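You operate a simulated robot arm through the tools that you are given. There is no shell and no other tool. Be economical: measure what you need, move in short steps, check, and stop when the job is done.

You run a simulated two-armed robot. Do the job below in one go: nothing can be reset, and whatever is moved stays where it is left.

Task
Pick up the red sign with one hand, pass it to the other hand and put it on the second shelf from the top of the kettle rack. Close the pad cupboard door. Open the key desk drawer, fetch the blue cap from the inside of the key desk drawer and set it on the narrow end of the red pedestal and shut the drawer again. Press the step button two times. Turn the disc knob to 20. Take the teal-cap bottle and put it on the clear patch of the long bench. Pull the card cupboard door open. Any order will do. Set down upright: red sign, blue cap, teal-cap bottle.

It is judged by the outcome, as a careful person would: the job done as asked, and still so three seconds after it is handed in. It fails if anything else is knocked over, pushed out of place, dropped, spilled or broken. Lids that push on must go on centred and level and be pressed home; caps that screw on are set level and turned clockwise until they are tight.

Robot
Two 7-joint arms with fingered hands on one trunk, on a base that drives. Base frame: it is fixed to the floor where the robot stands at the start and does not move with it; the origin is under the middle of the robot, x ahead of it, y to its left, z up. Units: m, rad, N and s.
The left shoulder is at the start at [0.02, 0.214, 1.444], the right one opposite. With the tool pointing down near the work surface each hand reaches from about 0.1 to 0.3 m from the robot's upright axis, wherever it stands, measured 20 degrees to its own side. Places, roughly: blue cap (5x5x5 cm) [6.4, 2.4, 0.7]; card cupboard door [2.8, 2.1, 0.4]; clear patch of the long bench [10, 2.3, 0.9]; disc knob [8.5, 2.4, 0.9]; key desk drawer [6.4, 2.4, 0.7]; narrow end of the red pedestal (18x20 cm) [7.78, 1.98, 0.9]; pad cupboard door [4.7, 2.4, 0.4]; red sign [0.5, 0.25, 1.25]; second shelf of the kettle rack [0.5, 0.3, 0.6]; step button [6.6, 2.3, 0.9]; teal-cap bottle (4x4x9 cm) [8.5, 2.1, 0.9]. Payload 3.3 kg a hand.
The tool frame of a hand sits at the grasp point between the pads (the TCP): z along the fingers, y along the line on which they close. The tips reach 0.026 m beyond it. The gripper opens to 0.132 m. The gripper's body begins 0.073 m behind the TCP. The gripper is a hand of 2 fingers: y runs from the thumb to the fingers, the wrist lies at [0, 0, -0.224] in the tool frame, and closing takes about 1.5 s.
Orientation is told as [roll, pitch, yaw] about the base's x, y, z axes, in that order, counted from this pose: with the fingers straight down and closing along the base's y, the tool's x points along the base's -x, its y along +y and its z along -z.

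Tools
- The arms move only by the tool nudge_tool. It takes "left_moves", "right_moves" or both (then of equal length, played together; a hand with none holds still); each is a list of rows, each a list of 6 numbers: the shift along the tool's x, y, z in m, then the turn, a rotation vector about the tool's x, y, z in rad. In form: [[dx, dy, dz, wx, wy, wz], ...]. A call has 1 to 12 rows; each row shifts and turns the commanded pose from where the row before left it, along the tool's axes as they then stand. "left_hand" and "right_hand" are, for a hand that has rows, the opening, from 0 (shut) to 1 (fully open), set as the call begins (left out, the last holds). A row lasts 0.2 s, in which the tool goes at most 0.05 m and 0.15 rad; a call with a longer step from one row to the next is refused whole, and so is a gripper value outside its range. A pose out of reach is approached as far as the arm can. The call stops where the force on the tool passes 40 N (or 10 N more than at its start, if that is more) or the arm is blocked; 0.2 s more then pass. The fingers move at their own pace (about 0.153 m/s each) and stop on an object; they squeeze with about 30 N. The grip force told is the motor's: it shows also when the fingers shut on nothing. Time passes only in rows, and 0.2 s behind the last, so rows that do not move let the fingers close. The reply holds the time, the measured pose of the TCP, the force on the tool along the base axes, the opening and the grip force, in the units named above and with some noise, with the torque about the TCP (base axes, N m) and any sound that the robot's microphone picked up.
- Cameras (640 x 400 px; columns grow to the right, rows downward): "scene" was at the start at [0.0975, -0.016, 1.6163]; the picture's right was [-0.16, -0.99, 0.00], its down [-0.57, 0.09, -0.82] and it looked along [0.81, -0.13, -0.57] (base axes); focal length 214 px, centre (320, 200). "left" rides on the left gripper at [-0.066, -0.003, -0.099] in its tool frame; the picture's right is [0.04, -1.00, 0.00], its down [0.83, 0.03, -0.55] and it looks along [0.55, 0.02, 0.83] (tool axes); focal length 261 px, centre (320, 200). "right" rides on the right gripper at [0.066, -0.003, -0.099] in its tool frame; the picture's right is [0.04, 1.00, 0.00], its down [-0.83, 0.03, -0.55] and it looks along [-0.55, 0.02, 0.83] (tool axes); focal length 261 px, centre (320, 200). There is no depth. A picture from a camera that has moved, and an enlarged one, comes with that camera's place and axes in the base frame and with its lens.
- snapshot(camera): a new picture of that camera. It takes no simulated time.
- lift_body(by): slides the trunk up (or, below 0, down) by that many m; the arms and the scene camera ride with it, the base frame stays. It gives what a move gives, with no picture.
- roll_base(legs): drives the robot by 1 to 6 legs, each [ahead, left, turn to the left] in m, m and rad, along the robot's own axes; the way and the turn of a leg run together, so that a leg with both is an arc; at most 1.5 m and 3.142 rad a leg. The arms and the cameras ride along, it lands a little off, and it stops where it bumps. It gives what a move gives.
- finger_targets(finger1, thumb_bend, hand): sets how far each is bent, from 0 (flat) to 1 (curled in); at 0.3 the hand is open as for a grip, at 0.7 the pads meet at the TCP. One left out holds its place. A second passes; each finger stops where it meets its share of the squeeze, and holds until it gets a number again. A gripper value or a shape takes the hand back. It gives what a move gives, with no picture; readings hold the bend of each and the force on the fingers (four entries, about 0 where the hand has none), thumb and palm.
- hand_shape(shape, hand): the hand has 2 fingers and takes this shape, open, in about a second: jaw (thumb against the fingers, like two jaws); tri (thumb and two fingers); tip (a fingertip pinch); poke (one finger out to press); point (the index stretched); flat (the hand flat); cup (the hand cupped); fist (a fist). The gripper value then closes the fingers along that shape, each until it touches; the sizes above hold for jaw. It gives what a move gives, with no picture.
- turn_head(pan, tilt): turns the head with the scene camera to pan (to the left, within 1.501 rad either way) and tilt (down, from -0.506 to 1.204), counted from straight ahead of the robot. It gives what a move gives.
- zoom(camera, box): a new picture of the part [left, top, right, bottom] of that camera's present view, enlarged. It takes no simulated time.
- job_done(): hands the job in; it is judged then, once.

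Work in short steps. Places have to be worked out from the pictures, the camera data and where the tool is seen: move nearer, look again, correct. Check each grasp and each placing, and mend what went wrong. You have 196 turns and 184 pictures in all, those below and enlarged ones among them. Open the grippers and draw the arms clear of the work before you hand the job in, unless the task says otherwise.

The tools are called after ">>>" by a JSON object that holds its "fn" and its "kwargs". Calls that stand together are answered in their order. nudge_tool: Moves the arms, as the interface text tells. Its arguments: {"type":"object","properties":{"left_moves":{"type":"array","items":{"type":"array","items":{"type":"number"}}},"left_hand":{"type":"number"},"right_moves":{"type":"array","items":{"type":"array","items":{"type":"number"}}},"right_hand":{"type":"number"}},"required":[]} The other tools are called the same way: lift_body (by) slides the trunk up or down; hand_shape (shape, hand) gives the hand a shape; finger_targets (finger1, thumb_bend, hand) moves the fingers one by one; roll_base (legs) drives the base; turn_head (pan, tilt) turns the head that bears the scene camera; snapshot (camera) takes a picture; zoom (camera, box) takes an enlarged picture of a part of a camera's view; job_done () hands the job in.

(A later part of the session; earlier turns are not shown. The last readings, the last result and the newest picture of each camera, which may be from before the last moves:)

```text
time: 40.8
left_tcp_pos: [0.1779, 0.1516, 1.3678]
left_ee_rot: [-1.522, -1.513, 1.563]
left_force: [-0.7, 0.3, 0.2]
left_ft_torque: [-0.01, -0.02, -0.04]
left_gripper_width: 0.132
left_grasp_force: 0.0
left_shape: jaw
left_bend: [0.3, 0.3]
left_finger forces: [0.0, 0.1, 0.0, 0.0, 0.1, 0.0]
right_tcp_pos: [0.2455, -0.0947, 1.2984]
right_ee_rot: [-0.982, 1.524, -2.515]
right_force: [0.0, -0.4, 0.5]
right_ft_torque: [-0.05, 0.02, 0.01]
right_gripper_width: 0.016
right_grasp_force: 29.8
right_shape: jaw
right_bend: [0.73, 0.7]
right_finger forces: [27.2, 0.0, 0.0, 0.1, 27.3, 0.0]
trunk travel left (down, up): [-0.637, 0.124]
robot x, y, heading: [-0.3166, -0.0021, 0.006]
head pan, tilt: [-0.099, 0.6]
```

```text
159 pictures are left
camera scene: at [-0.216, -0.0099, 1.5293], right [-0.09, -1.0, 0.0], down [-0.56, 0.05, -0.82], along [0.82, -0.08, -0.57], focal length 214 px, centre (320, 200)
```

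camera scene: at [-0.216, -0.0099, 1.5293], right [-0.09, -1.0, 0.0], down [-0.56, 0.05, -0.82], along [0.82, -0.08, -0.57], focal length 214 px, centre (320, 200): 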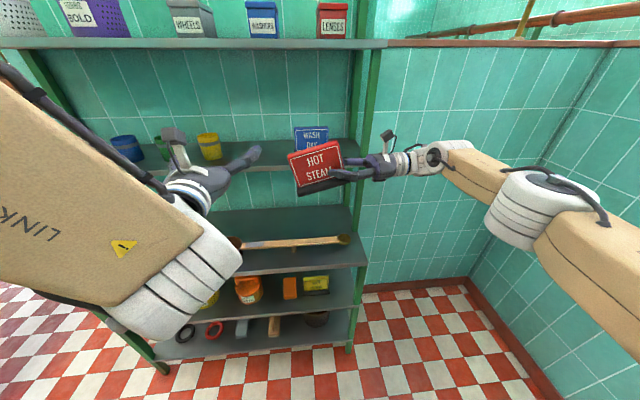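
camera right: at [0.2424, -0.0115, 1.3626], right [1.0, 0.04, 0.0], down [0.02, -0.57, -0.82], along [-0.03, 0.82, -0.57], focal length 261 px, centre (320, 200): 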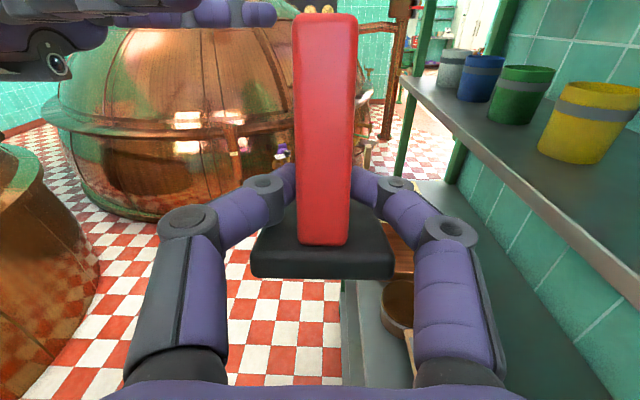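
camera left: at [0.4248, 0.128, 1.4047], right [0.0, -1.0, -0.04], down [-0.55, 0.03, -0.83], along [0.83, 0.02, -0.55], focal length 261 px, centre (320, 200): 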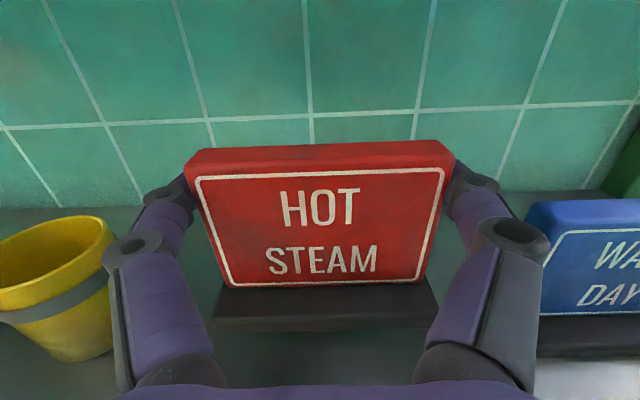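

I check for sag of the sign in the grip.

>>> {"fn": "zoom", "kwargs": {"camera": "scene", "box": [240, 110, 400, 210]}}

```text
4.00 times, centred on (320, 160) of scene
camera zoom: at [-0.216, -0.0099, 1.5293], right [-0.09, -1.0, 0.0], down [-0.56, 0.05, -0.82], along [0.82, -0.08, -0.57], focal length 858 px, centre (320, 360)
```

zoom: 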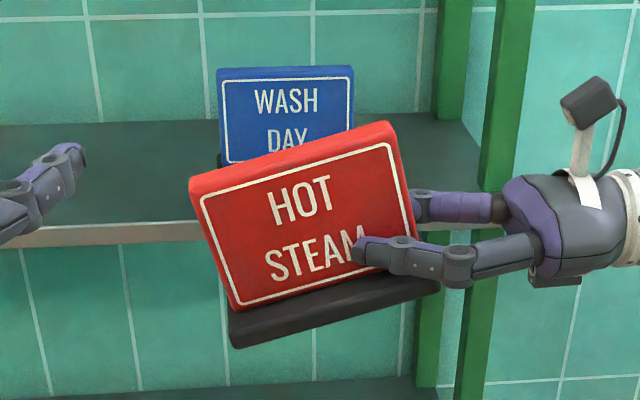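

The sign sagged ≈0.27 rad in the pinch; I'll compensate by pitching. First I fold the left hand back to pointing down and closer.

>>> {"fn": "nudge_tool", "kwargs": {"left_moves": [[0.0014, 0.005, -0.018, 0, 0.0708, 0], [0.004, 0.005, -0.0176, 0, 0.15, 0], [0.0065, 0.005, -0.0168, 0, 0.15, 0], [0.009, 0.005, -0.0156, 0, 0.15, 0], [0.0112, 0.005, -0.0141, 0, 0.15, 0], [0.0132, 0.005, -0.0123, 0, 0.15, 0], [0.0149, 0.005, -0.01, 0, 0.15, 0], [0.0162, 0, -0.0078, 0, 0.15, 0], [0.0172, 0, -0.0053, 0, 0.15, 0], [0.0178, 0, -0.0027, 0, 0.15, 0], [0.018, 0, 0, 0, 0.15, 0]]}}

>>> {"fn": "snapshot", "kwargs": {"camera": "scene"}}

```text
time: 43.2
left_tcp_pos: [-0.0244, 0.1679, 1.3302]
left_ee_rot: [0.0, 0.006, 0.004]
left_force: [-0.2, -0.1, -0.2]
left_ft_torque: [-0.01, 0.03, 0.01]
left_gripper_width: 0.132
left_grasp_force: 0.0
left_shape: jaw
left_bend: [0.3, 0.3]
left_finger forces: [0.0, 0.0, 0.0, 0.0, 0.0, 0.0]
right_tcp_pos: [0.2442, -0.0937, 1.2998]
right_ee_rot: [-1.01, 1.523, -2.543]
right_force: [0.1, 0.4, -0.7]
right_ft_torque: [-0.12, -0.02, 0.02]
right_gripper_width: 0.016
right_grasp_force: 29.9
right_shape: jaw
right_bend: [0.73, 0.7]
right_finger forces: [27.3, 0.0, 0.0, 0.0, 27.2, 0.1]
trunk travel left (down, up): [-0.637, 0.124]
robot x, y, heading: [-0.3153, 0.0, 0.003]
head pan, tilt: [-0.099, 0.6]
```

```text
157 pictures are left
camera scene: at [-0.2156, -0.0112, 1.5293], right [-0.09, -1.0, 0.0], down [-0.56, 0.05, -0.82], along [0.82, -0.08, -0.57], focal length 214 px, centre (320, 200)
```

scene: 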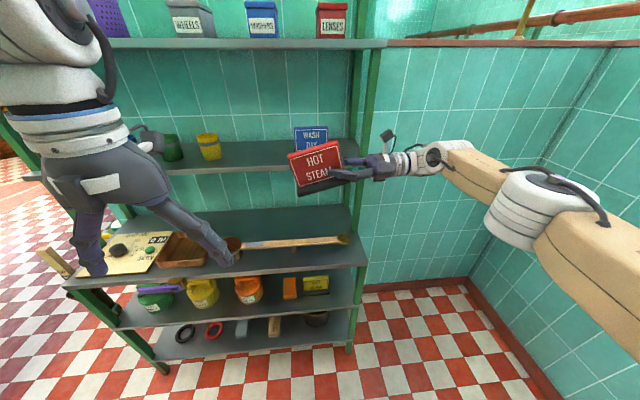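

Now I yaw the right hand −90° so it points forward.

>>> {"fn": "nudge_tool", "kwargs": {"right_moves": [[0, 0, 0, -0.15, 0, 0], [0, 0, 0, -0.15, 0, 0], [0, 0, 0, -0.15, 0, 0], [0, 0, 0, -0.15, 0, 0], [0, 0, 0, -0.15, 0, 0], [0, 0, 0, -0.15, 0, 0], [0, 0, 0, -0.15, 0, 0], [0, 0, 0, -0.15, 0, 0], [0, 0, 0, -0.15, 0, 0], [0, 0, 0, -0.15, 0, 0], [0, 0, 0, -0.1, 0, 0], [0, 0, 0, 0, 0, 0]]}}

>>> {"fn": "snapshot", "kwargs": {"camera": "right"}}

>>> {"fn": "snapshot", "kwargs": {"camera": "scene"}}

```text
time: 46.0
left_tcp_pos: [-0.0254, 0.1682, 1.3315]
left_ee_rot: [0.001, 0.002, 0.006]
left_force: [0.4, 0.3, 0.0]
left_ft_torque: [0.02, 0.01, 0.02]
left_gripper_width: 0.1319
left_grasp_force: 0.1
left_shape: jaw
left_bend: [0.3, 0.3]
left_finger forces: [0.0, 0.0, 0.0, 0.1, 0.1, 0.0]
right_tcp_pos: [0.2538, -0.13, 1.2886]
right_ee_rot: [1.281, 1.458, -1.912]
right_force: [0.1, -0.8, -0.3]
right_ft_torque: [0.01, 0.06, 0.0]
right_gripper_width: 0.0163
right_grasp_force: 30.6
right_shape: jaw
right_bend: [0.73, 0.7]
right_finger forces: [27.4, 0.1, 0.1, 0.0, 27.8, 0.0]
trunk travel left (down, up): [-0.637, 0.124]
robot x, y, heading: [-0.316, 0.0015, 0.007]
head pan, tilt: [-0.099, 0.6]
stopped in row 12 (right hand): the arm was blocked; the commanded pose is now the measured one
```

```text
156 pictures are left
camera right: at [0.158, -0.1157, 1.3569], right [-0.05, -0.99, 0.15], down [-0.59, -0.1, -0.8], along [0.81, -0.13, -0.57], focal length 261 px, centre (320, 200)
```

right: 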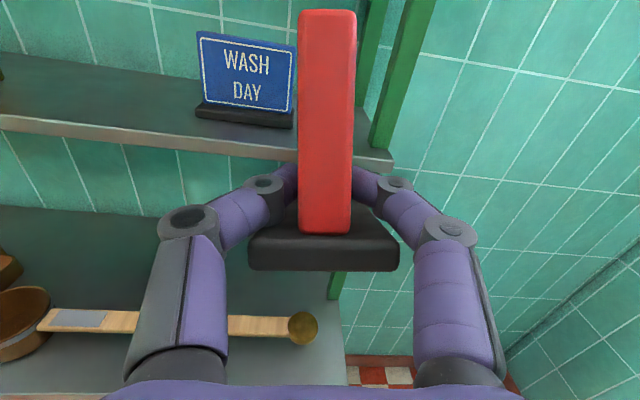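

```text
155 pictures are left
camera scene: at [-0.2159, -0.0111, 1.5293], right [-0.09, -1.0, 0.0], down [-0.56, 0.05, -0.82], along [0.82, -0.08, -0.57], focal length 214 px, centre (320, 200)
```

scene: 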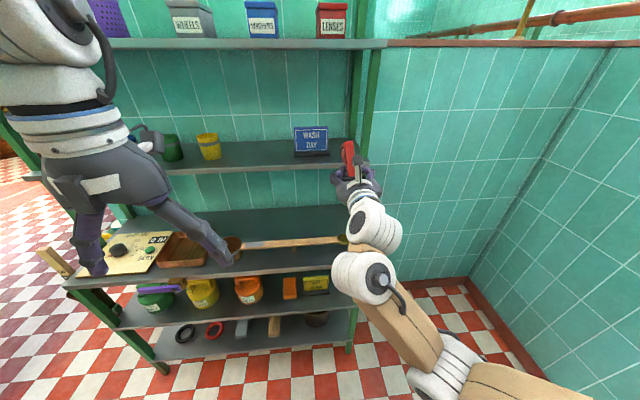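

Blocked by a joint limit with ~0.15 roll left. I back the base 0.12 m, then extend the hand forward, remove the roll and pitch it up to level the sign.

>>> {"fn": "roll_base", "kwargs": {"legs": [[-0.12, 0, 0]]}}

>>> {"fn": "nudge_tool", "kwargs": {"right_moves": [[0, 0, 0.03, 0, 0, 0.05], [0, 0, 0.03, 0, 0.05, 0.05], [0, 0, 0.03, 0, 0.1, 0.05], [0, 0.01, 0.0, 0, 0.1, 0], [0, 0.01, 0, 0, 0.05, 0], [0, 0, 0, 0, 0, 0]]}}

>>> {"fn": "snapshot", "kwargs": {"camera": "right"}}

>>> {"fn": "snapshot", "kwargs": {"camera": "scene"}}

```text
time: 47.2
left_tcp_pos: [-0.1464, 0.1672, 1.3321]
left_ee_rot: [0.001, 0.001, 0.004]
left_force: [0.4, -1.1, 0.3]
left_ft_torque: [0.0, 0.0, 0.05]
left_gripper_width: 0.1319
left_grasp_force: 0.0
left_shape: jaw
left_bend: [0.3, 0.3]
left_finger forces: [0.0, 0.0, 0.0, 0.1, 0.0, 0.0]
right_tcp_pos: [0.1325, -0.1304, 1.2884]
right_ee_rot: [1.285, 1.455, -1.904]
right_force: [0.1, 0.3, 0.1]
right_ft_torque: [0.02, 0.05, 0.0]
right_gripper_width: 0.0161
right_grasp_force: 29.7
right_shape: jaw
right_bend: [0.73, 0.7]
right_finger forces: [27.4, 0.1, 0.0, 0.1, 27.8, 0.0]
trunk travel left (down, up): [-0.637, 0.124]
robot x, y, heading: [-0.4343, -0.0003, 0.005]
head pan, tilt: [-0.099, 0.6]
```

```text
time: 48.6
left_tcp_pos: [-0.1447, 0.1668, 1.3313]
left_ee_rot: [0.001, 0.002, 0.004]
left_force: [-0.2, 0.1, -0.2]
left_ft_torque: [-0.01, 0.02, 0.02]
left_gripper_width: 0.1317
left_grasp_force: 0.1
left_shape: jaw
left_bend: [0.3, 0.3]
left_finger forces: [0.0, 0.1, 0.0, 0.0, 0.1, 0.0]
right_tcp_pos: [0.2264, -0.1757, 1.2944]
right_ee_rot: [-3.131, 1.28, -0.067]
right_force: [0.2, -0.5, -1.5]
right_ft_torque: [0.0, 0.05, 0.0]
right_gripper_width: 0.0158
right_grasp_force: 30.0
right_shape: jaw
right_bend: [0.73, 0.7]
right_finger forces: [27.5, 0.0, 0.0, 0.1, 27.9, 0.1]
trunk travel left (down, up): [-0.637, 0.124]
robot x, y, heading: [-0.4377, -0.0029, 0.003]
head pan, tilt: [-0.099, 0.6]
```

```text
154 pictures are left
camera right: at [0.1139, -0.1658, 1.3292], right [-0.09, -1.0, 0.04], down [-0.29, -0.01, -0.96], along [0.95, -0.09, -0.29], focal length 261 px, centre (320, 200)
```

right: 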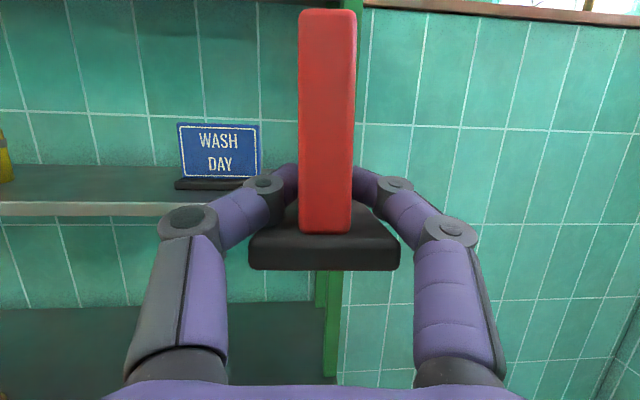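

```text
153 pictures are left
camera scene: at [-0.3364, -0.0114, 1.5293], right [-0.1, -1.0, 0.0], down [-0.56, 0.05, -0.82], along [0.82, -0.08, -0.57], focal length 214 px, centre (320, 200)
```

scene: 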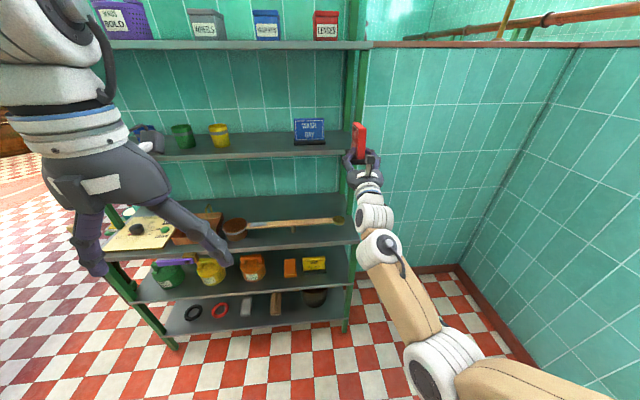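

Hand is level forward with pitch-up 0.29. I back off another 0.08 for clearance and lower the trunk.

>>> {"fn": "roll_base", "kwargs": {"legs": [[-0.08, 0, 0]]}}

>>> {"fn": "lift_body", "kwargs": {"by": -0.4}}

>>> {"fn": "lift_body", "kwargs": {"by": -0.2}}

>>> {"fn": "snapshot", "kwargs": {"camera": "right"}}

>>> {"fn": "snapshot", "kwargs": {"camera": "scene"}}

```text
time: 49.7
left_tcp_pos: [-0.227, 0.167, 1.3313]
left_ee_rot: [0.001, -0.001, 0.004]
left_force: [-0.1, 0.3, -0.7]
left_ft_torque: [-0.04, -0.01, 0.01]
left_gripper_width: 0.132
left_grasp_force: 0.1
left_shape: jaw
left_bend: [0.3, 0.3]
left_finger forces: [0.1, 0.1, 0.0, 0.1, 0.0, 0.0]
right_tcp_pos: [0.1459, -0.1778, 1.291]
right_ee_rot: [3.14, 1.288, -0.079]
right_force: [0.0, -0.4, -1.7]
right_ft_torque: [0.03, 0.08, 0.03]
right_gripper_width: 0.0161
right_grasp_force: 30.3
right_shape: jaw
right_bend: [0.73, 0.7]
right_finger forces: [27.5, 0.1, 0.0, 0.0, 27.7, 0.1]
trunk travel left (down, up): [-0.637, 0.124]
robot x, y, heading: [-0.515, -0.0031, 0.007]
head pan, tilt: [-0.099, 0.6]
```

```text
time: 52.6
left_tcp_pos: [-0.2231, 0.1666, 0.991]
left_ee_rot: [-0.001, 0.007, 0.003]
left_force: [0.3, 0.9, -0.6]
left_ft_torque: [0.04, -0.02, 0.02]
left_gripper_width: 0.1322
left_grasp_force: 0.1
left_shape: jaw
left_bend: [0.3, 0.3]
left_finger forces: [0.1, 0.0, 0.0, 0.0, 0.0, 0.0]
right_tcp_pos: [0.1525, -0.2259, 0.9379]
right_ee_rot: [2.734, 1.258, -0.534]
right_force: [0.2, -0.8, -1.3]
right_ft_torque: [0.03, 0.05, 0.0]
right_gripper_width: 0.0162
right_grasp_force: 30.2
right_shape: jaw
right_bend: [0.73, 0.7]
right_finger forces: [27.5, 0.1, 0.0, 0.1, 28.1, 0.1]
trunk travel left (down, up): [-0.299, 0.461]
robot x, y, heading: [-0.5163, 0.0001, 0.003]
head pan, tilt: [-0.099, 0.6]
stopped: the arm was blocked; the commanded pose is now the measured one
```

```text
time: 54.8
left_tcp_pos: [-0.224, 0.1673, 0.7921]
left_ee_rot: [0.0, 0.005, 0.004]
left_force: [-0.4, -0.2, -1.0]
left_ft_torque: [0.0, 0.02, 0.01]
left_gripper_width: 0.1321
left_grasp_force: 0.1
left_shape: jaw
left_bend: [0.3, 0.3]
left_finger forces: [0.1, 0.1, 0.1, 0.0, 0.0, 0.0]
right_tcp_pos: [0.1526, -0.2492, 0.7352]
right_ee_rot: [2.542, 1.214, -0.743]
right_force: [-0.4, 0.5, -1.7]
right_ft_torque: [0.0, 0.05, 0.05]
right_gripper_width: 0.016
right_grasp_force: 29.6
right_shape: jaw
right_bend: [0.73, 0.7]
right_finger forces: [27.3, 0.1, 0.1, 0.0, 28.2, 0.1]
trunk travel left (down, up): [-0.099, 0.661]
robot x, y, heading: [-0.516, -0.0032, 0.001]
head pan, tilt: [-0.099, 0.6]
```

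```text
152 pictures are left
camera right: at [0.0424, -0.2217, 0.7672], right [-0.18, -0.95, 0.24], down [-0.32, -0.17, -0.93], along [0.93, -0.24, -0.27], focal length 261 px, centre (320, 200)
```

right: 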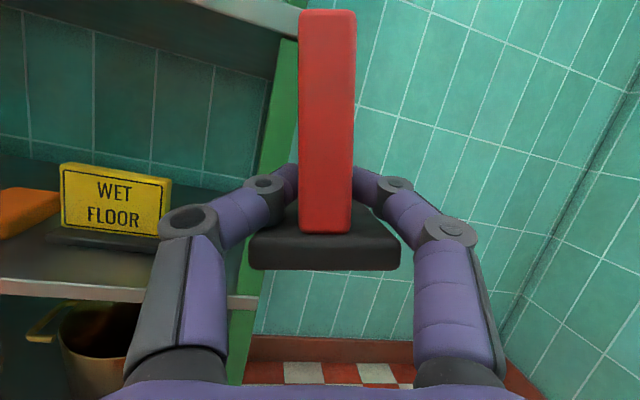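

```text
151 pictures are left
camera scene: at [-0.3243, -0.0114, 0.9842], right [-0.1, -1.0, 0.0], down [-0.56, 0.05, -0.82], along [0.82, -0.08, -0.57], focal length 214 px, centre (320, 200)
```

scene: 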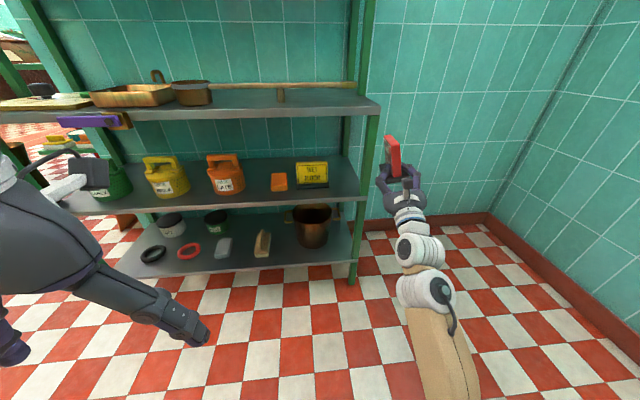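

The arm distorts at low trunk; I want more room to extend forward, so I check behind before backing further.

>>> {"fn": "turn_head", "kwargs": {"pan": -1.5, "tilt": 0.4}}

>>> {"fn": "snapshot", "kwargs": {"camera": "scene"}}

>>> {"fn": "turn_head", "kwargs": {"pan": 1.5, "tilt": 0.4}}

>>> {"fn": "snapshot", "kwargs": {"camera": "scene"}}

```text
time: 56.3
left_tcp_pos: [-0.2234, 0.1666, 0.7915]
left_ee_rot: [0.0, 0.007, 0.002]
left_force: [-0.5, 0.4, 0.6]
left_ft_torque: [-0.03, 0.02, 0.04]
left_gripper_width: 0.1322
left_grasp_force: 0.0
left_shape: jaw
left_bend: [0.3, 0.3]
left_finger forces: [0.0, 0.0, 0.0, 0.0, 0.1, 0.0]
right_tcp_pos: [0.1538, -0.2496, 0.736]
right_ee_rot: [2.56, 1.208, -0.731]
right_force: [0.1, -0.2, -1.1]
right_ft_torque: [0.02, 0.07, -0.03]
right_gripper_width: 0.0161
right_grasp_force: 29.5
right_shape: jaw
right_bend: [0.73, 0.7]
right_finger forces: [27.4, 0.1, 0.0, 0.0, 28.3, 0.0]
trunk travel left (down, up): [-0.099, 0.661]
robot x, y, heading: [-0.5169, -0.0016, 0.005]
head pan, tilt: [-1.499, 0.4]
```

```text
150 pictures are left
camera scene: at [-0.4051, -0.0954, 1.0023], right [-1.0, -0.08, 0.0], down [-0.03, 0.39, -0.92], along [0.07, -0.92, -0.39], focal length 214 px, centre (320, 200)
```

scene: 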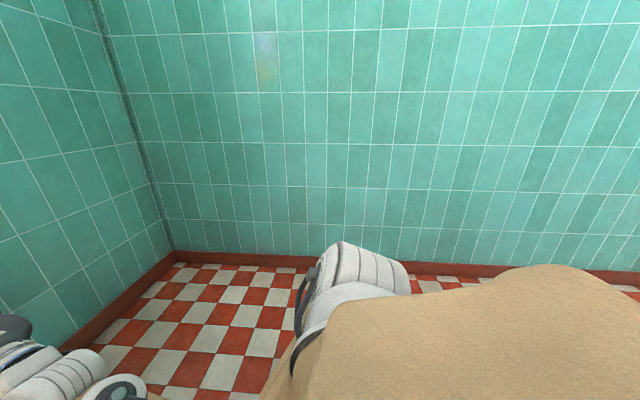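

```text
time: 58.9
left_tcp_pos: [-0.2237, 0.1665, 0.7928]
left_ee_rot: [-0.002, 0.008, 0.004]
left_force: [-0.1, 0.5, -0.4]
left_ft_torque: [0.01, -0.02, -0.03]
left_gripper_width: 0.132
left_grasp_force: 0.1
left_shape: jaw
left_bend: [0.3, 0.3]
left_finger forces: [0.0, 0.1, 0.0, 0.1, 0.1, 0.0]
right_tcp_pos: [0.1526, -0.2497, 0.7371]
right_ee_rot: [2.553, 1.21, -0.732]
right_force: [0.5, 0.3, -1.6]
right_ft_torque: [0.01, 0.05, 0.03]
right_gripper_width: 0.0163
right_grasp_force: 30.3
right_shape: jaw
right_bend: [0.73, 0.7]
right_finger forces: [27.5, 0.0, 0.0, 0.0, 28.3, 0.1]
trunk travel left (down, up): [-0.099, 0.661]
robot x, y, heading: [-0.5137, -0.0014, 0.002]
head pan, tilt: [1.499, 0.4]
```

```text
149 pictures are left
camera scene: at [-0.4059, 0.0894, 1.0023], right [1.0, -0.07, 0.0], down [-0.03, -0.39, -0.92], along [0.06, 0.92, -0.39], focal length 214 px, centre (320, 200)
```

scene: 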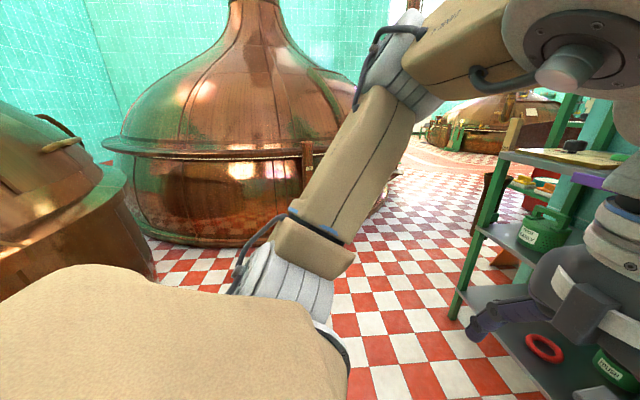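

There's room behind. I back 0.15 m, then extend the right hand forward/down and correct its roll.

>>> {"fn": "roll_base", "kwargs": {"legs": [[-0.15, 0, 0]]}}

>>> {"fn": "nudge_tool", "kwargs": {"right_moves": [[0, 0, 0.03, 0.035, 0, 0.09], [0, 0, 0.03, 0.035, 0, 0.09], [0, -0.01, 0.03, 0.034, 0, 0.1], [-0.03, -0.01, 0.02, 0, 0, 0], [-0.03, -0.01, 0.01, 0, 0, 0], [-0.03, -0.01, 0, 0, 0, 0], [0, 0, 0, 0, 0, 0]]}}

>>> {"fn": "snapshot", "kwargs": {"camera": "right"}}

```text
time: 60.3
left_tcp_pos: [-0.3744, 0.1655, 0.7906]
left_ee_rot: [0.001, 0.008, 0.007]
left_force: [-0.1, 0.3, 0.4]
left_ft_torque: [0.03, -0.02, -0.02]
left_gripper_width: 0.1321
left_grasp_force: 0.1
left_shape: jaw
left_bend: [0.3, 0.3]
left_finger forces: [0.0, 0.0, 0.0, 0.0, 0.0, 0.0]
right_tcp_pos: [0.0047, -0.2485, 0.7366]
right_ee_rot: [2.553, 1.211, -0.731]
right_force: [-0.1, -0.1, -2.3]
right_ft_torque: [0.0, 0.07, 0.01]
right_gripper_width: 0.0163
right_grasp_force: 30.1
right_shape: jaw
right_bend: [0.73, 0.7]
right_finger forces: [27.4, 0.1, 0.0, 0.0, 28.3, 0.0]
trunk travel left (down, up): [-0.099, 0.661]
robot x, y, heading: [-0.6632, -0.0047, 0.005]
head pan, tilt: [1.499, 0.4]
```

```text
time: 61.9
left_tcp_pos: [-0.3747, 0.1658, 0.792]
left_ee_rot: [-0.001, 0.007, 0.005]
left_force: [0.2, -0.4, 0.5]
left_ft_torque: [0.02, -0.01, 0.01]
left_gripper_width: 0.132
left_grasp_force: 0.1
left_shape: jaw
left_bend: [0.3, 0.3]
left_finger forces: [0.1, 0.0, 0.0, 0.0, 0.1, 0.0]
right_tcp_pos: [0.144, -0.2128, 0.6869]
right_ee_rot: [-2.997, 1.277, 0.144]
right_force: [0.3, 0.1, -1.8]
right_ft_torque: [0.0, 0.09, 0.02]
right_gripper_width: 0.0161
right_grasp_force: 29.8
right_shape: jaw
right_bend: [0.73, 0.7]
right_finger forces: [27.7, 0.0, 0.1, 0.0, 28.0, 0.1]
trunk travel left (down, up): [-0.099, 0.661]
robot x, y, heading: [-0.6664, -0.003, 0.008]
head pan, tilt: [1.499, 0.4]
```

```text
148 pictures are left
camera right: at [0.0316, -0.2133, 0.7213], right [0.0, -1.0, 0.0], down [-0.29, 0.0, -0.96], along [0.96, 0.0, -0.29], focal length 261 px, centre (320, 200)
```

right: 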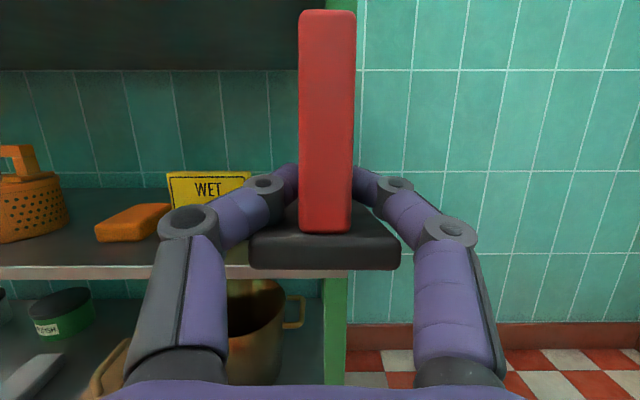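

The hand is square now. I look at the gap right of the yellow sign with the scene camera.

>>> {"fn": "turn_head", "kwargs": {"pan": 0.0, "tilt": 0.3}}

>>> {"fn": "zoom", "kwargs": {"camera": "scene", "box": [240, 120, 480, 270]}}

```text
time: 63.5
left_tcp_pos: [-0.3737, 0.1667, 0.7915]
left_ee_rot: [0.001, 0.009, 0.005]
left_force: [-0.5, -0.1, -1.0]
left_ft_torque: [-0.01, 0.01, 0.05]
left_gripper_width: 0.1322
left_grasp_force: 0.0
left_shape: jaw
left_bend: [0.3, 0.3]
left_finger forces: [0.1, 0.0, 0.1, 0.0, 0.1, 0.0]
right_tcp_pos: [0.1444, -0.2134, 0.6866]
right_ee_rot: [-2.999, 1.279, 0.145]
right_force: [-0.3, 0.6, -1.3]
right_ft_torque: [-0.02, 0.06, -0.02]
right_gripper_width: 0.0161
right_grasp_force: 29.9
right_shape: jaw
right_bend: [0.73, 0.7]
right_finger forces: [27.7, 0.0, 0.0, 0.1, 27.9, 0.1]
trunk travel left (down, up): [-0.099, 0.661]
robot x, y, heading: [-0.6676, -0.0032, 0.007]
head pan, tilt: [0.0, 0.3]
```

```text
2.67 times, centred on (360, 195) of scene
camera zoom: at [-0.4679, -0.003, 1.0115], right [0.01, -1.0, 0.0], down [-0.3, 0.0, -0.96], along [0.96, 0.01, -0.3], focal length 572 px, centre (213, 213)
```

zoom: 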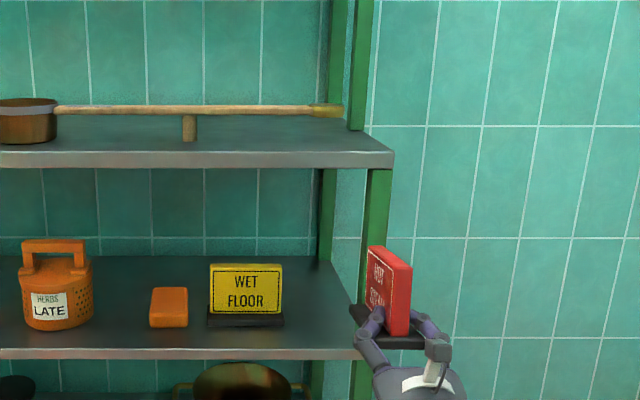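

I zoom closer to judge whether the sign is level.

>>> {"fn": "zoom", "kwargs": {"camera": "scene", "box": [360, 200, 424, 240]}}

```text
10.00 times, centred on (392, 220) of scene
camera zoom: at [-0.4679, -0.003, 1.0115], right [0.01, -1.0, 0.0], down [-0.3, 0.0, -0.96], along [0.96, 0.01, -0.3], focal length 2145 px, centre (-400, 0)
```

zoom: 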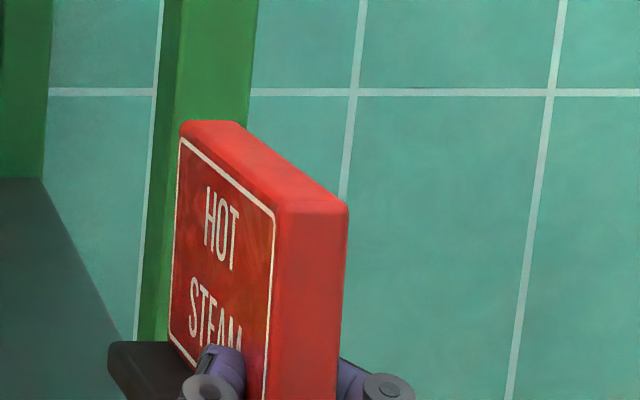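

Residual sag ≈0.14 rad: pitch the hand up that much, shift to y≈−0.163 and lower to z≈0.61.

>>> {"fn": "nudge_tool", "kwargs": {"right_moves": [[0, -0.01, 0, 0, 0.14, 0], [0, -0.02, 0, 0, 0, 0], [-0.024, -0.02, -0.01, 0, 0, 0], [-0.024, 0, -0.01, 0, 0, 0], [-0.022, 0, -0.011, 0, 0, 0], [0, 0, 0, 0, 0, 0]]}}

>>> {"fn": "zoom", "kwargs": {"camera": "scene", "box": [280, 170, 440, 270]}}

>>> {"fn": "snapshot", "kwargs": {"camera": "right"}}

```text
time: 64.9
left_tcp_pos: [-0.374, 0.1666, 0.792]
left_ee_rot: [0.0, 0.008, 0.006]
left_force: [0.5, 0.0, -0.8]
left_ft_torque: [0.02, -0.01, 0.01]
left_gripper_width: 0.1319
left_grasp_force: 0.0
left_shape: jaw
left_bend: [0.3, 0.3]
left_finger forces: [0.0, 0.0, 0.0, 0.0, 0.0, 0.0]
right_tcp_pos: [0.1063, -0.1694, 0.6475]
right_ee_rot: [-3.043, 1.139, 0.099]
right_force: [0.6, 0.7, -1.0]
right_ft_torque: [-0.03, 0.07, 0.0]
right_gripper_width: 0.0161
right_grasp_force: 30.0
right_shape: jaw
right_bend: [0.73, 0.7]
right_finger forces: [27.7, 0.0, 0.0, 0.1, 28.1, 0.1]
right hand out of reach, approached as far as the arm can: row 1, 3, 4, 5
trunk travel left (down, up): [-0.099, 0.661]
robot x, y, heading: [-0.6639, 0.0004, 0.007]
head pan, tilt: [0.0, 0.3]
```

```text
4.00 times, centred on (360, 220) of scene
camera zoom: at [-0.4679, -0.0031, 1.0115], right [0.01, -1.0, 0.0], down [-0.3, 0.0, -0.96], along [0.96, 0.01, -0.3], focal length 858 px, centre (160, 120)
```

zoom: 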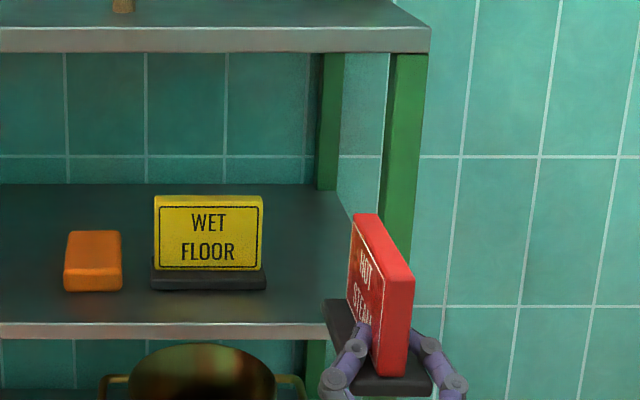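

```text
144 pictures are left
camera right: at [-0.0106, -0.1699, 0.6668], right [-0.01, -1.0, 0.0], down [-0.16, 0.01, -0.99], along [0.99, -0.01, -0.16], focal length 261 px, centre (320, 200)
```

right: 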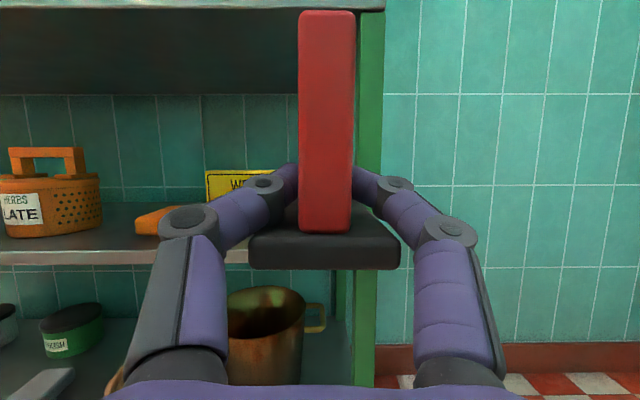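

Limits again near the body; I extend the hand 0.1 m further from the robot to regain reach (rack front is still 0.13 m beyond the sign).

>>> {"fn": "nudge_tool", "kwargs": {"right_moves": [[-0.0204, 0, 0.0456, 0, 0, 0], [-0.0163, 0, 0.0365, 0, 0, 0], [0, 0, 0, 0, 0, 0]]}}

```text
time: 65.7
left_tcp_pos: [-0.3732, 0.167, 0.7922]
left_ee_rot: [0.0, 0.006, 0.007]
left_force: [-0.6, -0.1, -0.8]
left_ft_torque: [0.03, 0.04, -0.01]
left_gripper_width: 0.1322
left_grasp_force: 0.2
left_shape: jaw
left_bend: [0.3, 0.3]
left_finger forces: [0.0, 0.0, 0.0, 0.0, 0.1, 0.0]
right_tcp_pos: [0.1198, -0.1796, 0.6671]
right_ee_rot: [-3.042, 1.139, 0.1]
right_force: [0.3, 0.2, -1.0]
right_ft_torque: [-0.02, 0.09, -0.01]
right_gripper_width: 0.0162
right_grasp_force: 30.2
right_shape: jaw
right_bend: [0.73, 0.7]
right_finger forces: [27.8, 0.1, 0.2, 0.0, 28.0, 0.0]
right hand out of reach, approached as far as the arm can: row 1, 2
trunk travel left (down, up): [-0.099, 0.661]
robot x, y, heading: [-0.6656, -0.0008, 0.009]
head pan, tilt: [0.0, 0.3]
```

It's over-extension, so I pull back instead: 0.2 m toward the robot at the same height.

>>> {"fn": "nudge_tool", "kwargs": {"right_moves": [[0.0204, 0, -0.0456, 0, 0, 0], [0.0204, 0, -0.0456, 0, 0, 0], [0.0204, 0, -0.0456, 0, 0, 0], [0.0204, 0, -0.0456, 0, 0, 0], [0, 0, 0, 0, 0, 0]]}}

>>> {"fn": "zoom", "kwargs": {"camera": "scene", "box": [280, 170, 440, 270]}}

```text
time: 66.6
left_tcp_pos: [-0.3741, 0.1674, 0.791]
left_ee_rot: [-0.003, 0.008, 0.006]
left_force: [0.8, 0.5, -0.4]
left_ft_torque: [0.0, -0.03, -0.01]
left_gripper_width: 0.1319
left_grasp_force: 0.1
left_shape: jaw
left_bend: [0.3, 0.3]
left_finger forces: [0.1, 0.0, 0.0, 0.1, 0.1, 0.0]
right_tcp_pos: [-0.0399, -0.2286, 0.6665]
right_ee_rot: [2.823, 1.089, -0.312]
right_force: [0.9, 0.4, -1.4]
right_ft_torque: [-0.02, 0.08, -0.03]
right_gripper_width: 0.0161
right_grasp_force: 30.2
right_shape: jaw
right_bend: [0.73, 0.7]
right_finger forces: [28.1, 0.0, 0.0, 0.0, 28.8, 0.0]
trunk travel left (down, up): [-0.099, 0.661]
robot x, y, heading: [-0.665, -0.002, 0.004]
head pan, tilt: [0.0, 0.3]
stopped in row 4 (right hand): the arm was blocked; the commanded pose is now the measured one
```

```text
4.00 times, centred on (360, 220) of scene
camera zoom: at [-0.4677, -0.003, 1.0115], right [0.01, -1.0, 0.0], down [-0.3, 0.0, -0.95], along [0.95, 0.01, -0.3], focal length 858 px, centre (160, 120)
```

zoom: 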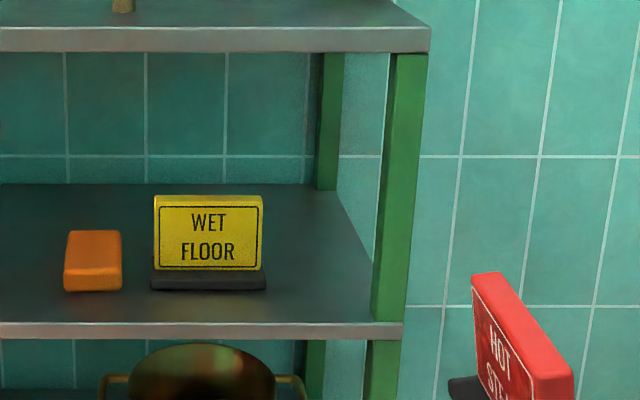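

I go 0.1 m forward again (the middle of the workable band), then lower the trunk to bring the arm level with the shelf.

>>> {"fn": "nudge_tool", "kwargs": {"right_moves": [[-0.018, 0, 0.04, 0, 0, 0], [-0.018, 0, 0.04, 0, 0, 0], [0, 0, 0, 0, 0, 0]]}}

>>> {"fn": "lift_body", "kwargs": {"by": -0.09}}

>>> {"fn": "snapshot", "kwargs": {"camera": "right"}}

```text
time: 67.4
left_tcp_pos: [-0.3735, 0.1662, 0.793]
left_ee_rot: [-0.001, 0.008, 0.005]
left_force: [1.1, -0.4, 0.4]
left_ft_torque: [0.0, 0.0, -0.01]
left_gripper_width: 0.132
left_grasp_force: 0.0
left_shape: jaw
left_bend: [0.3, 0.3]
left_finger forces: [0.0, 0.1, 0.0, 0.0, 0.0, 0.0]
right_tcp_pos: [0.0487, -0.2307, 0.6703]
right_ee_rot: [2.827, 1.088, -0.31]
right_force: [-0.1, -0.5, -2.3]
right_ft_torque: [0.01, 0.06, 0.02]
right_gripper_width: 0.016
right_grasp_force: 29.8
right_shape: jaw
right_bend: [0.73, 0.7]
right_finger forces: [28.0, 0.0, 0.1, 0.0, 28.8, 0.2]
trunk travel left (down, up): [-0.099, 0.661]
robot x, y, heading: [-0.6617, -0.0016, 0.003]
head pan, tilt: [0.0, 0.3]
```

```text
time: 68.6
left_tcp_pos: [-0.3745, 0.1656, 0.7013]
left_ee_rot: [-0.003, 0.005, 0.003]
left_force: [0.1, 0.6, -0.5]
left_ft_torque: [-0.03, -0.01, -0.05]
left_gripper_width: 0.1317
left_grasp_force: 0.1
left_shape: jaw
left_bend: [0.3, 0.3]
left_finger forces: [0.0, 0.1, 0.0, 0.1, 0.0, 0.0]
right_tcp_pos: [0.0478, -0.2305, 0.5815]
right_ee_rot: [2.829, 1.088, -0.31]
right_force: [-0.5, 0.3, -1.8]
right_ft_torque: [-0.01, 0.09, 0.0]
right_gripper_width: 0.0161
right_grasp_force: 30.1
right_shape: jaw
right_bend: [0.73, 0.7]
right_finger forces: [28.0, 0.0, 0.1, 0.0, 28.9, 0.0]
trunk travel left (down, up): [-0.009, 0.751]
robot x, y, heading: [-0.6634, -0.0027, 0.005]
head pan, tilt: [0.0, 0.3]
```

```text
142 pictures are left
camera right: at [-0.07, -0.2227, 0.5957], right [-0.05, -0.98, 0.18], down [-0.13, -0.17, -0.98], along [0.99, -0.07, -0.12], focal length 261 px, centre (320, 200)
```

right: 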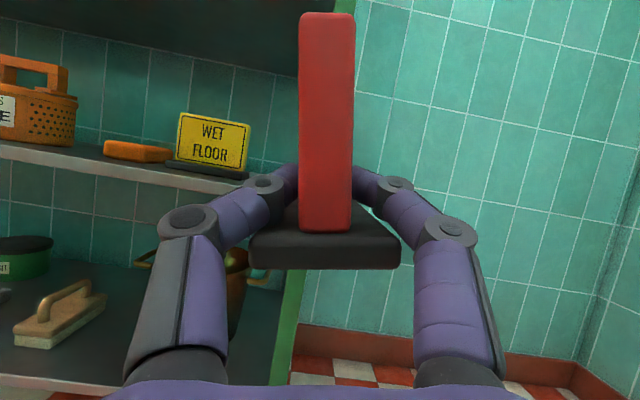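

Good, z=0.58. I remove the roll (0.18) and raise ~0.035.

>>> {"fn": "nudge_tool", "kwargs": {"right_moves": [[0.016, 0, 0.007, 0, 0, 0.09], [0.016, 0, 0.008, 0, 0, 0.09], [0, 0, 0, 0, 0, 0]]}}

>>> {"fn": "snapshot", "kwargs": {"camera": "right"}}

>>> {"fn": "snapshot", "kwargs": {"camera": "scene"}}

```text
time: 69.4
left_tcp_pos: [-0.3738, 0.1667, 0.7002]
left_ee_rot: [-0.004, 0.007, 0.005]
left_force: [0.0, -0.3, -0.2]
left_ft_torque: [-0.02, -0.03, 0.03]
left_gripper_width: 0.1318
left_grasp_force: 0.1
left_shape: jaw
left_bend: [0.3, 0.3]
left_finger forces: [0.0, 0.0, 0.0, 0.0, 0.0, 0.0]
right_tcp_pos: [0.0466, -0.2261, 0.6155]
right_ee_rot: [-3.1, 1.114, 0.09]
right_force: [0.1, 0.3, -1.5]
right_ft_torque: [0.0, 0.08, 0.0]
right_gripper_width: 0.0162
right_grasp_force: 30.3
right_shape: jaw
right_bend: [0.73, 0.7]
right_finger forces: [28.2, 0.0, 0.0, 0.0, 28.7, 0.0]
trunk travel left (down, up): [-0.009, 0.751]
robot x, y, heading: [-0.6652, -0.0028, 0.003]
head pan, tilt: [0.0, 0.3]
```

```text
141 pictures are left
camera right: at [-0.0704, -0.231, 0.6315], right [0.03, -1.0, 0.02], down [-0.13, -0.02, -0.99], along [0.99, 0.03, -0.13], focal length 261 px, centre (320, 200)
```

right: 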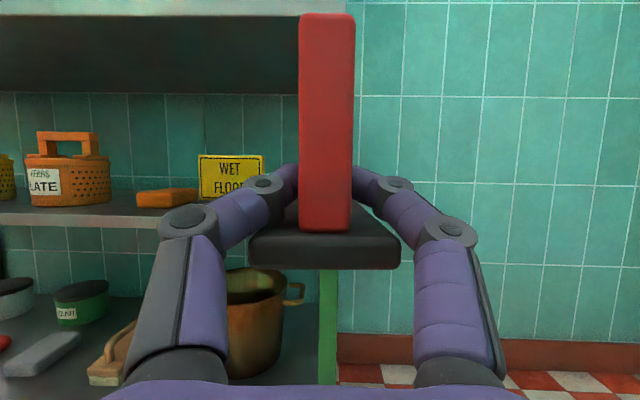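

```text
140 pictures are left
camera scene: at [-0.4313, -0.003, 0.9155], right [0.01, -1.0, 0.0], down [-0.3, 0.0, -0.96], along [0.96, 0.01, -0.3], focal length 214 px, centre (320, 200)
```

scene: 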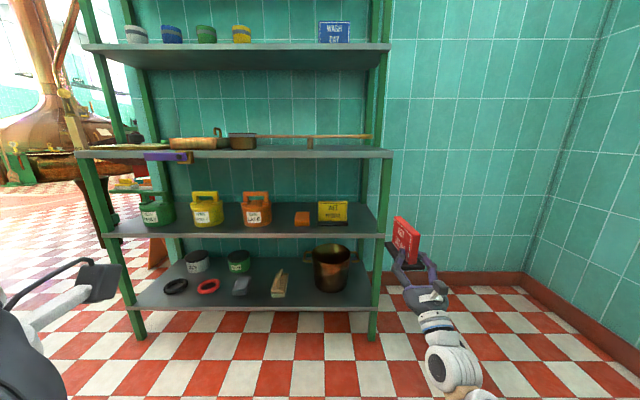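

Overview confirms two units: the upper one stands on the lower three-shelf rack. I shift 0.063 left and drive 0.15 forward, then check alignment.

>>> {"fn": "roll_base", "kwargs": {"legs": [[0, 0.063, 0], [0.15, 0, 0]]}}

>>> {"fn": "snapshot", "kwargs": {"camera": "right"}}

>>> {"fn": "zoom", "kwargs": {"camera": "scene", "box": [280, 170, 440, 270]}}

```text
time: 71.4
left_tcp_pos: [-0.222, 0.2295, 0.7002]
left_ee_rot: [-0.004, 0.006, 0.005]
left_force: [-0.1, 0.3, -0.4]
left_ft_torque: [0.02, 0.01, 0.01]
left_gripper_width: 0.1319
left_grasp_force: 0.1
left_shape: jaw
left_bend: [0.3, 0.3]
left_finger forces: [0.0, 0.0, 0.0, 0.0, 0.0, 0.1]
right_tcp_pos: [0.1993, -0.1623, 0.615]
right_ee_rot: [-3.102, 1.115, 0.089]
right_force: [-0.4, 0.0, -2.2]
right_ft_torque: [0.02, 0.04, 0.03]
right_gripper_width: 0.0161
right_grasp_force: 30.0
right_shape: jaw
right_bend: [0.73, 0.7]
right_finger forces: [28.2, 0.1, 0.1, 0.0, 28.6, 0.0]
trunk travel left (down, up): [-0.009, 0.751]
robot x, y, heading: [-0.5109, 0.0611, 0.003]
head pan, tilt: [0.0, 0.3]
```

```text
139 pictures are left
camera right: at [0.0819, -0.1669, 0.6313], right [0.03, -1.0, 0.02], down [-0.13, -0.02, -0.99], along [0.99, 0.03, -0.13], focal length 261 px, centre (320, 200)
```

right: 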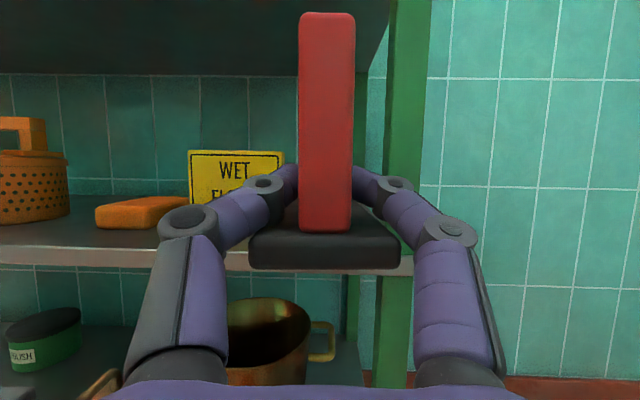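

```text
4.00 times, centred on (360, 220) of scene
camera zoom: at [-0.2791, 0.061, 0.9156], right [0.01, -1.0, 0.0], down [-0.3, 0.0, -0.96], along [0.96, 0.01, -0.3], focal length 858 px, centre (160, 120)
```

zoom: 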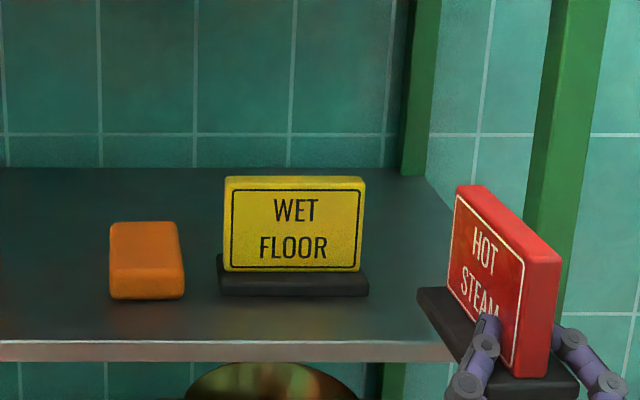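

Sign is level now; shelf front computed x≈0.29, z≈0.565, sign bottom ≈0.583. I raise 1 cm and drive in 0.13 m.

>>> {"fn": "nudge_tool", "kwargs": {"right_moves": [[0.009, 0, 0.0043, 0, 0, 0], [0, 0, 0, 0, 0, 0]]}}

>>> {"fn": "roll_base", "kwargs": {"legs": [[0.07, 0, 0]]}}

>>> {"fn": "snapshot", "kwargs": {"camera": "right"}}

>>> {"fn": "zoom", "kwargs": {"camera": "scene", "box": [280, 170, 440, 270]}}

```text
time: 72.0
left_tcp_pos: [-0.2218, 0.2295, 0.7016]
left_ee_rot: [-0.005, 0.008, 0.005]
left_force: [0.0, 0.3, -0.3]
left_ft_torque: [-0.02, 0.03, 0.0]
left_gripper_width: 0.1322
left_grasp_force: 0.0
left_shape: jaw
left_bend: [0.3, 0.3]
left_finger forces: [0.0, 0.0, 0.1, 0.1, 0.0, 0.1]
right_tcp_pos: [0.1991, -0.1636, 0.6251]
right_ee_rot: [-3.102, 1.112, 0.087]
right_force: [0.3, -0.8, -2.2]
right_ft_torque: [-0.01, 0.07, -0.04]
right_gripper_width: 0.0161
right_grasp_force: 30.0
right_shape: jaw
right_bend: [0.73, 0.7]
right_finger forces: [28.2, 0.1, 0.0, 0.1, 28.6, 0.0]
trunk travel left (down, up): [-0.009, 0.751]
robot x, y, heading: [-0.5083, 0.0654, 0.003]
head pan, tilt: [0.0, 0.3]
```

```text
time: 73.0
left_tcp_pos: [-0.1518, 0.2303, 0.7009]
left_ee_rot: [-0.004, 0.006, 0.005]
left_force: [-0.2, -0.7, -0.7]
left_ft_torque: [-0.02, -0.02, -0.01]
left_gripper_width: 0.132
left_grasp_force: 0.1
left_shape: jaw
left_bend: [0.3, 0.3]
left_finger forces: [0.1, 0.1, 0.1, 0.0, 0.1, 0.0]
right_tcp_pos: [0.2691, -0.1636, 0.6258]
right_ee_rot: [-3.1, 1.112, 0.086]
right_force: [-0.7, -0.1, -1.6]
right_ft_torque: [0.02, 0.06, -0.04]
right_gripper_width: 0.0162
right_grasp_force: 30.1
right_shape: jaw
right_bend: [0.73, 0.7]
right_finger forces: [28.2, 0.0, 0.0, 0.0, 28.7, 0.0]
trunk travel left (down, up): [-0.009, 0.751]
robot x, y, heading: [-0.4437, 0.0611, 0.002]
head pan, tilt: [0.0, 0.3]
```

```text
137 pictures are left
camera right: at [0.1519, -0.167, 0.6412], right [0.03, -1.0, 0.02], down [-0.13, -0.02, -0.99], along [0.99, 0.03, -0.13], focal length 261 px, centre (320, 200)
```

right: 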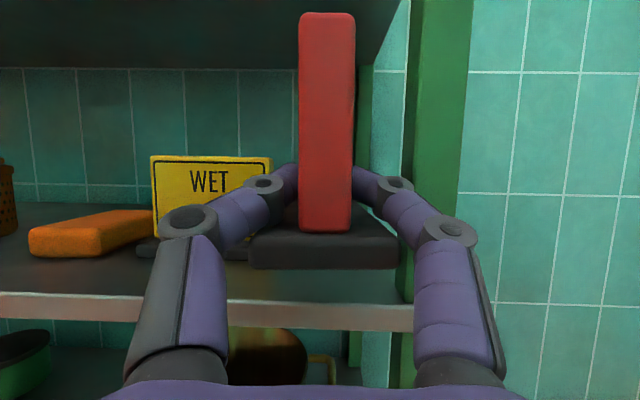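

```text
4.00 times, centred on (360, 220) of scene
camera zoom: at [-0.2091, 0.0614, 0.9156], right [0.01, -1.0, 0.0], down [-0.3, 0.0, -0.96], along [0.96, 0.01, -0.3], focal length 858 px, centre (160, 120)
```

zoom: 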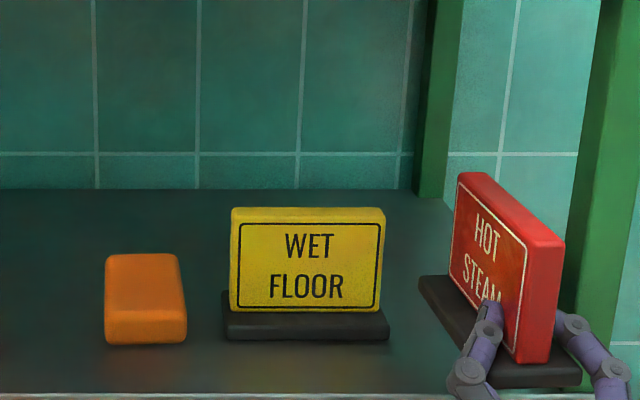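

Shelf front x≈0.30, top z≈0.561. Drive 0.065 further.

>>> {"fn": "roll_base", "kwargs": {"legs": [[0.065, 0, 0]]}}

>>> {"fn": "snapshot", "kwargs": {"camera": "right"}}

>>> {"fn": "snapshot", "kwargs": {"camera": "scene"}}

```text
time: 74.0
left_tcp_pos: [-0.0866, 0.2306, 0.7009]
left_ee_rot: [-0.004, 0.008, 0.005]
left_force: [0.1, 0.6, -0.9]
left_ft_torque: [0.01, 0.0, -0.01]
left_gripper_width: 0.1321
left_grasp_force: 0.0
left_shape: jaw
left_bend: [0.3, 0.3]
left_finger forces: [0.0, 0.0, 0.0, 0.1, 0.0, 0.1]
right_tcp_pos: [0.3352, -0.162, 0.6247]
right_ee_rot: [-3.101, 1.114, 0.089]
right_force: [0.1, 0.7, -1.5]
right_ft_torque: [-0.02, 0.06, 0.0]
right_gripper_width: 0.0161
right_grasp_force: 30.3
right_shape: jaw
right_bend: [0.73, 0.7]
right_finger forces: [28.2, 0.1, 0.1, 0.1, 28.7, 0.1]
trunk travel left (down, up): [-0.009, 0.751]
robot x, y, heading: [-0.3826, 0.0611, 0.002]
head pan, tilt: [0.0, 0.3]
```

```text
135 pictures are left
camera right: at [0.2176, -0.1664, 0.6412], right [0.03, -1.0, 0.02], down [-0.13, -0.02, -0.99], along [0.99, 0.03, -0.13], focal length 261 px, centre (320, 200)
```

right: 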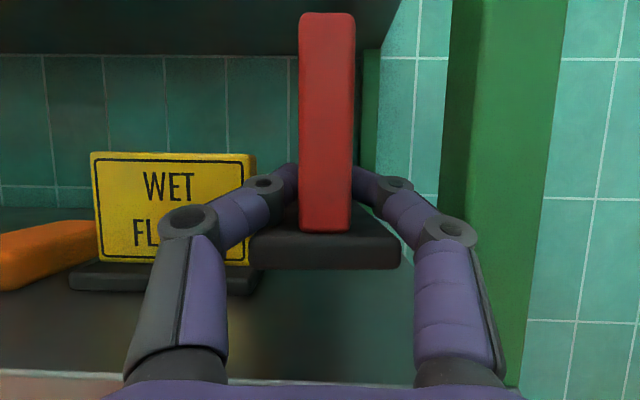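

```text
134 pictures are left
camera scene: at [-0.1435, 0.0618, 0.9156], right [0.01, -1.0, 0.0], down [-0.3, 0.0, -0.96], along [0.96, 0.01, -0.3], focal length 214 px, centre (320, 200)
```

scene: 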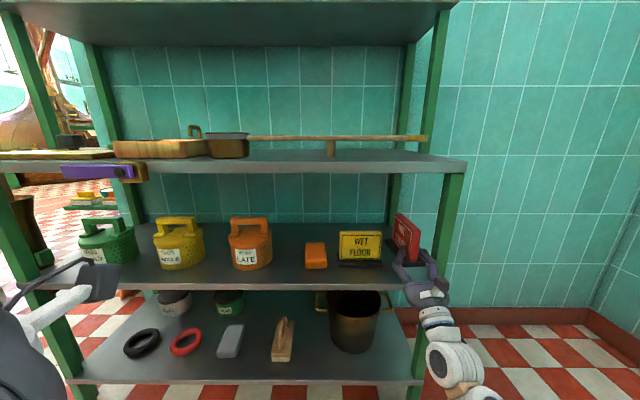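

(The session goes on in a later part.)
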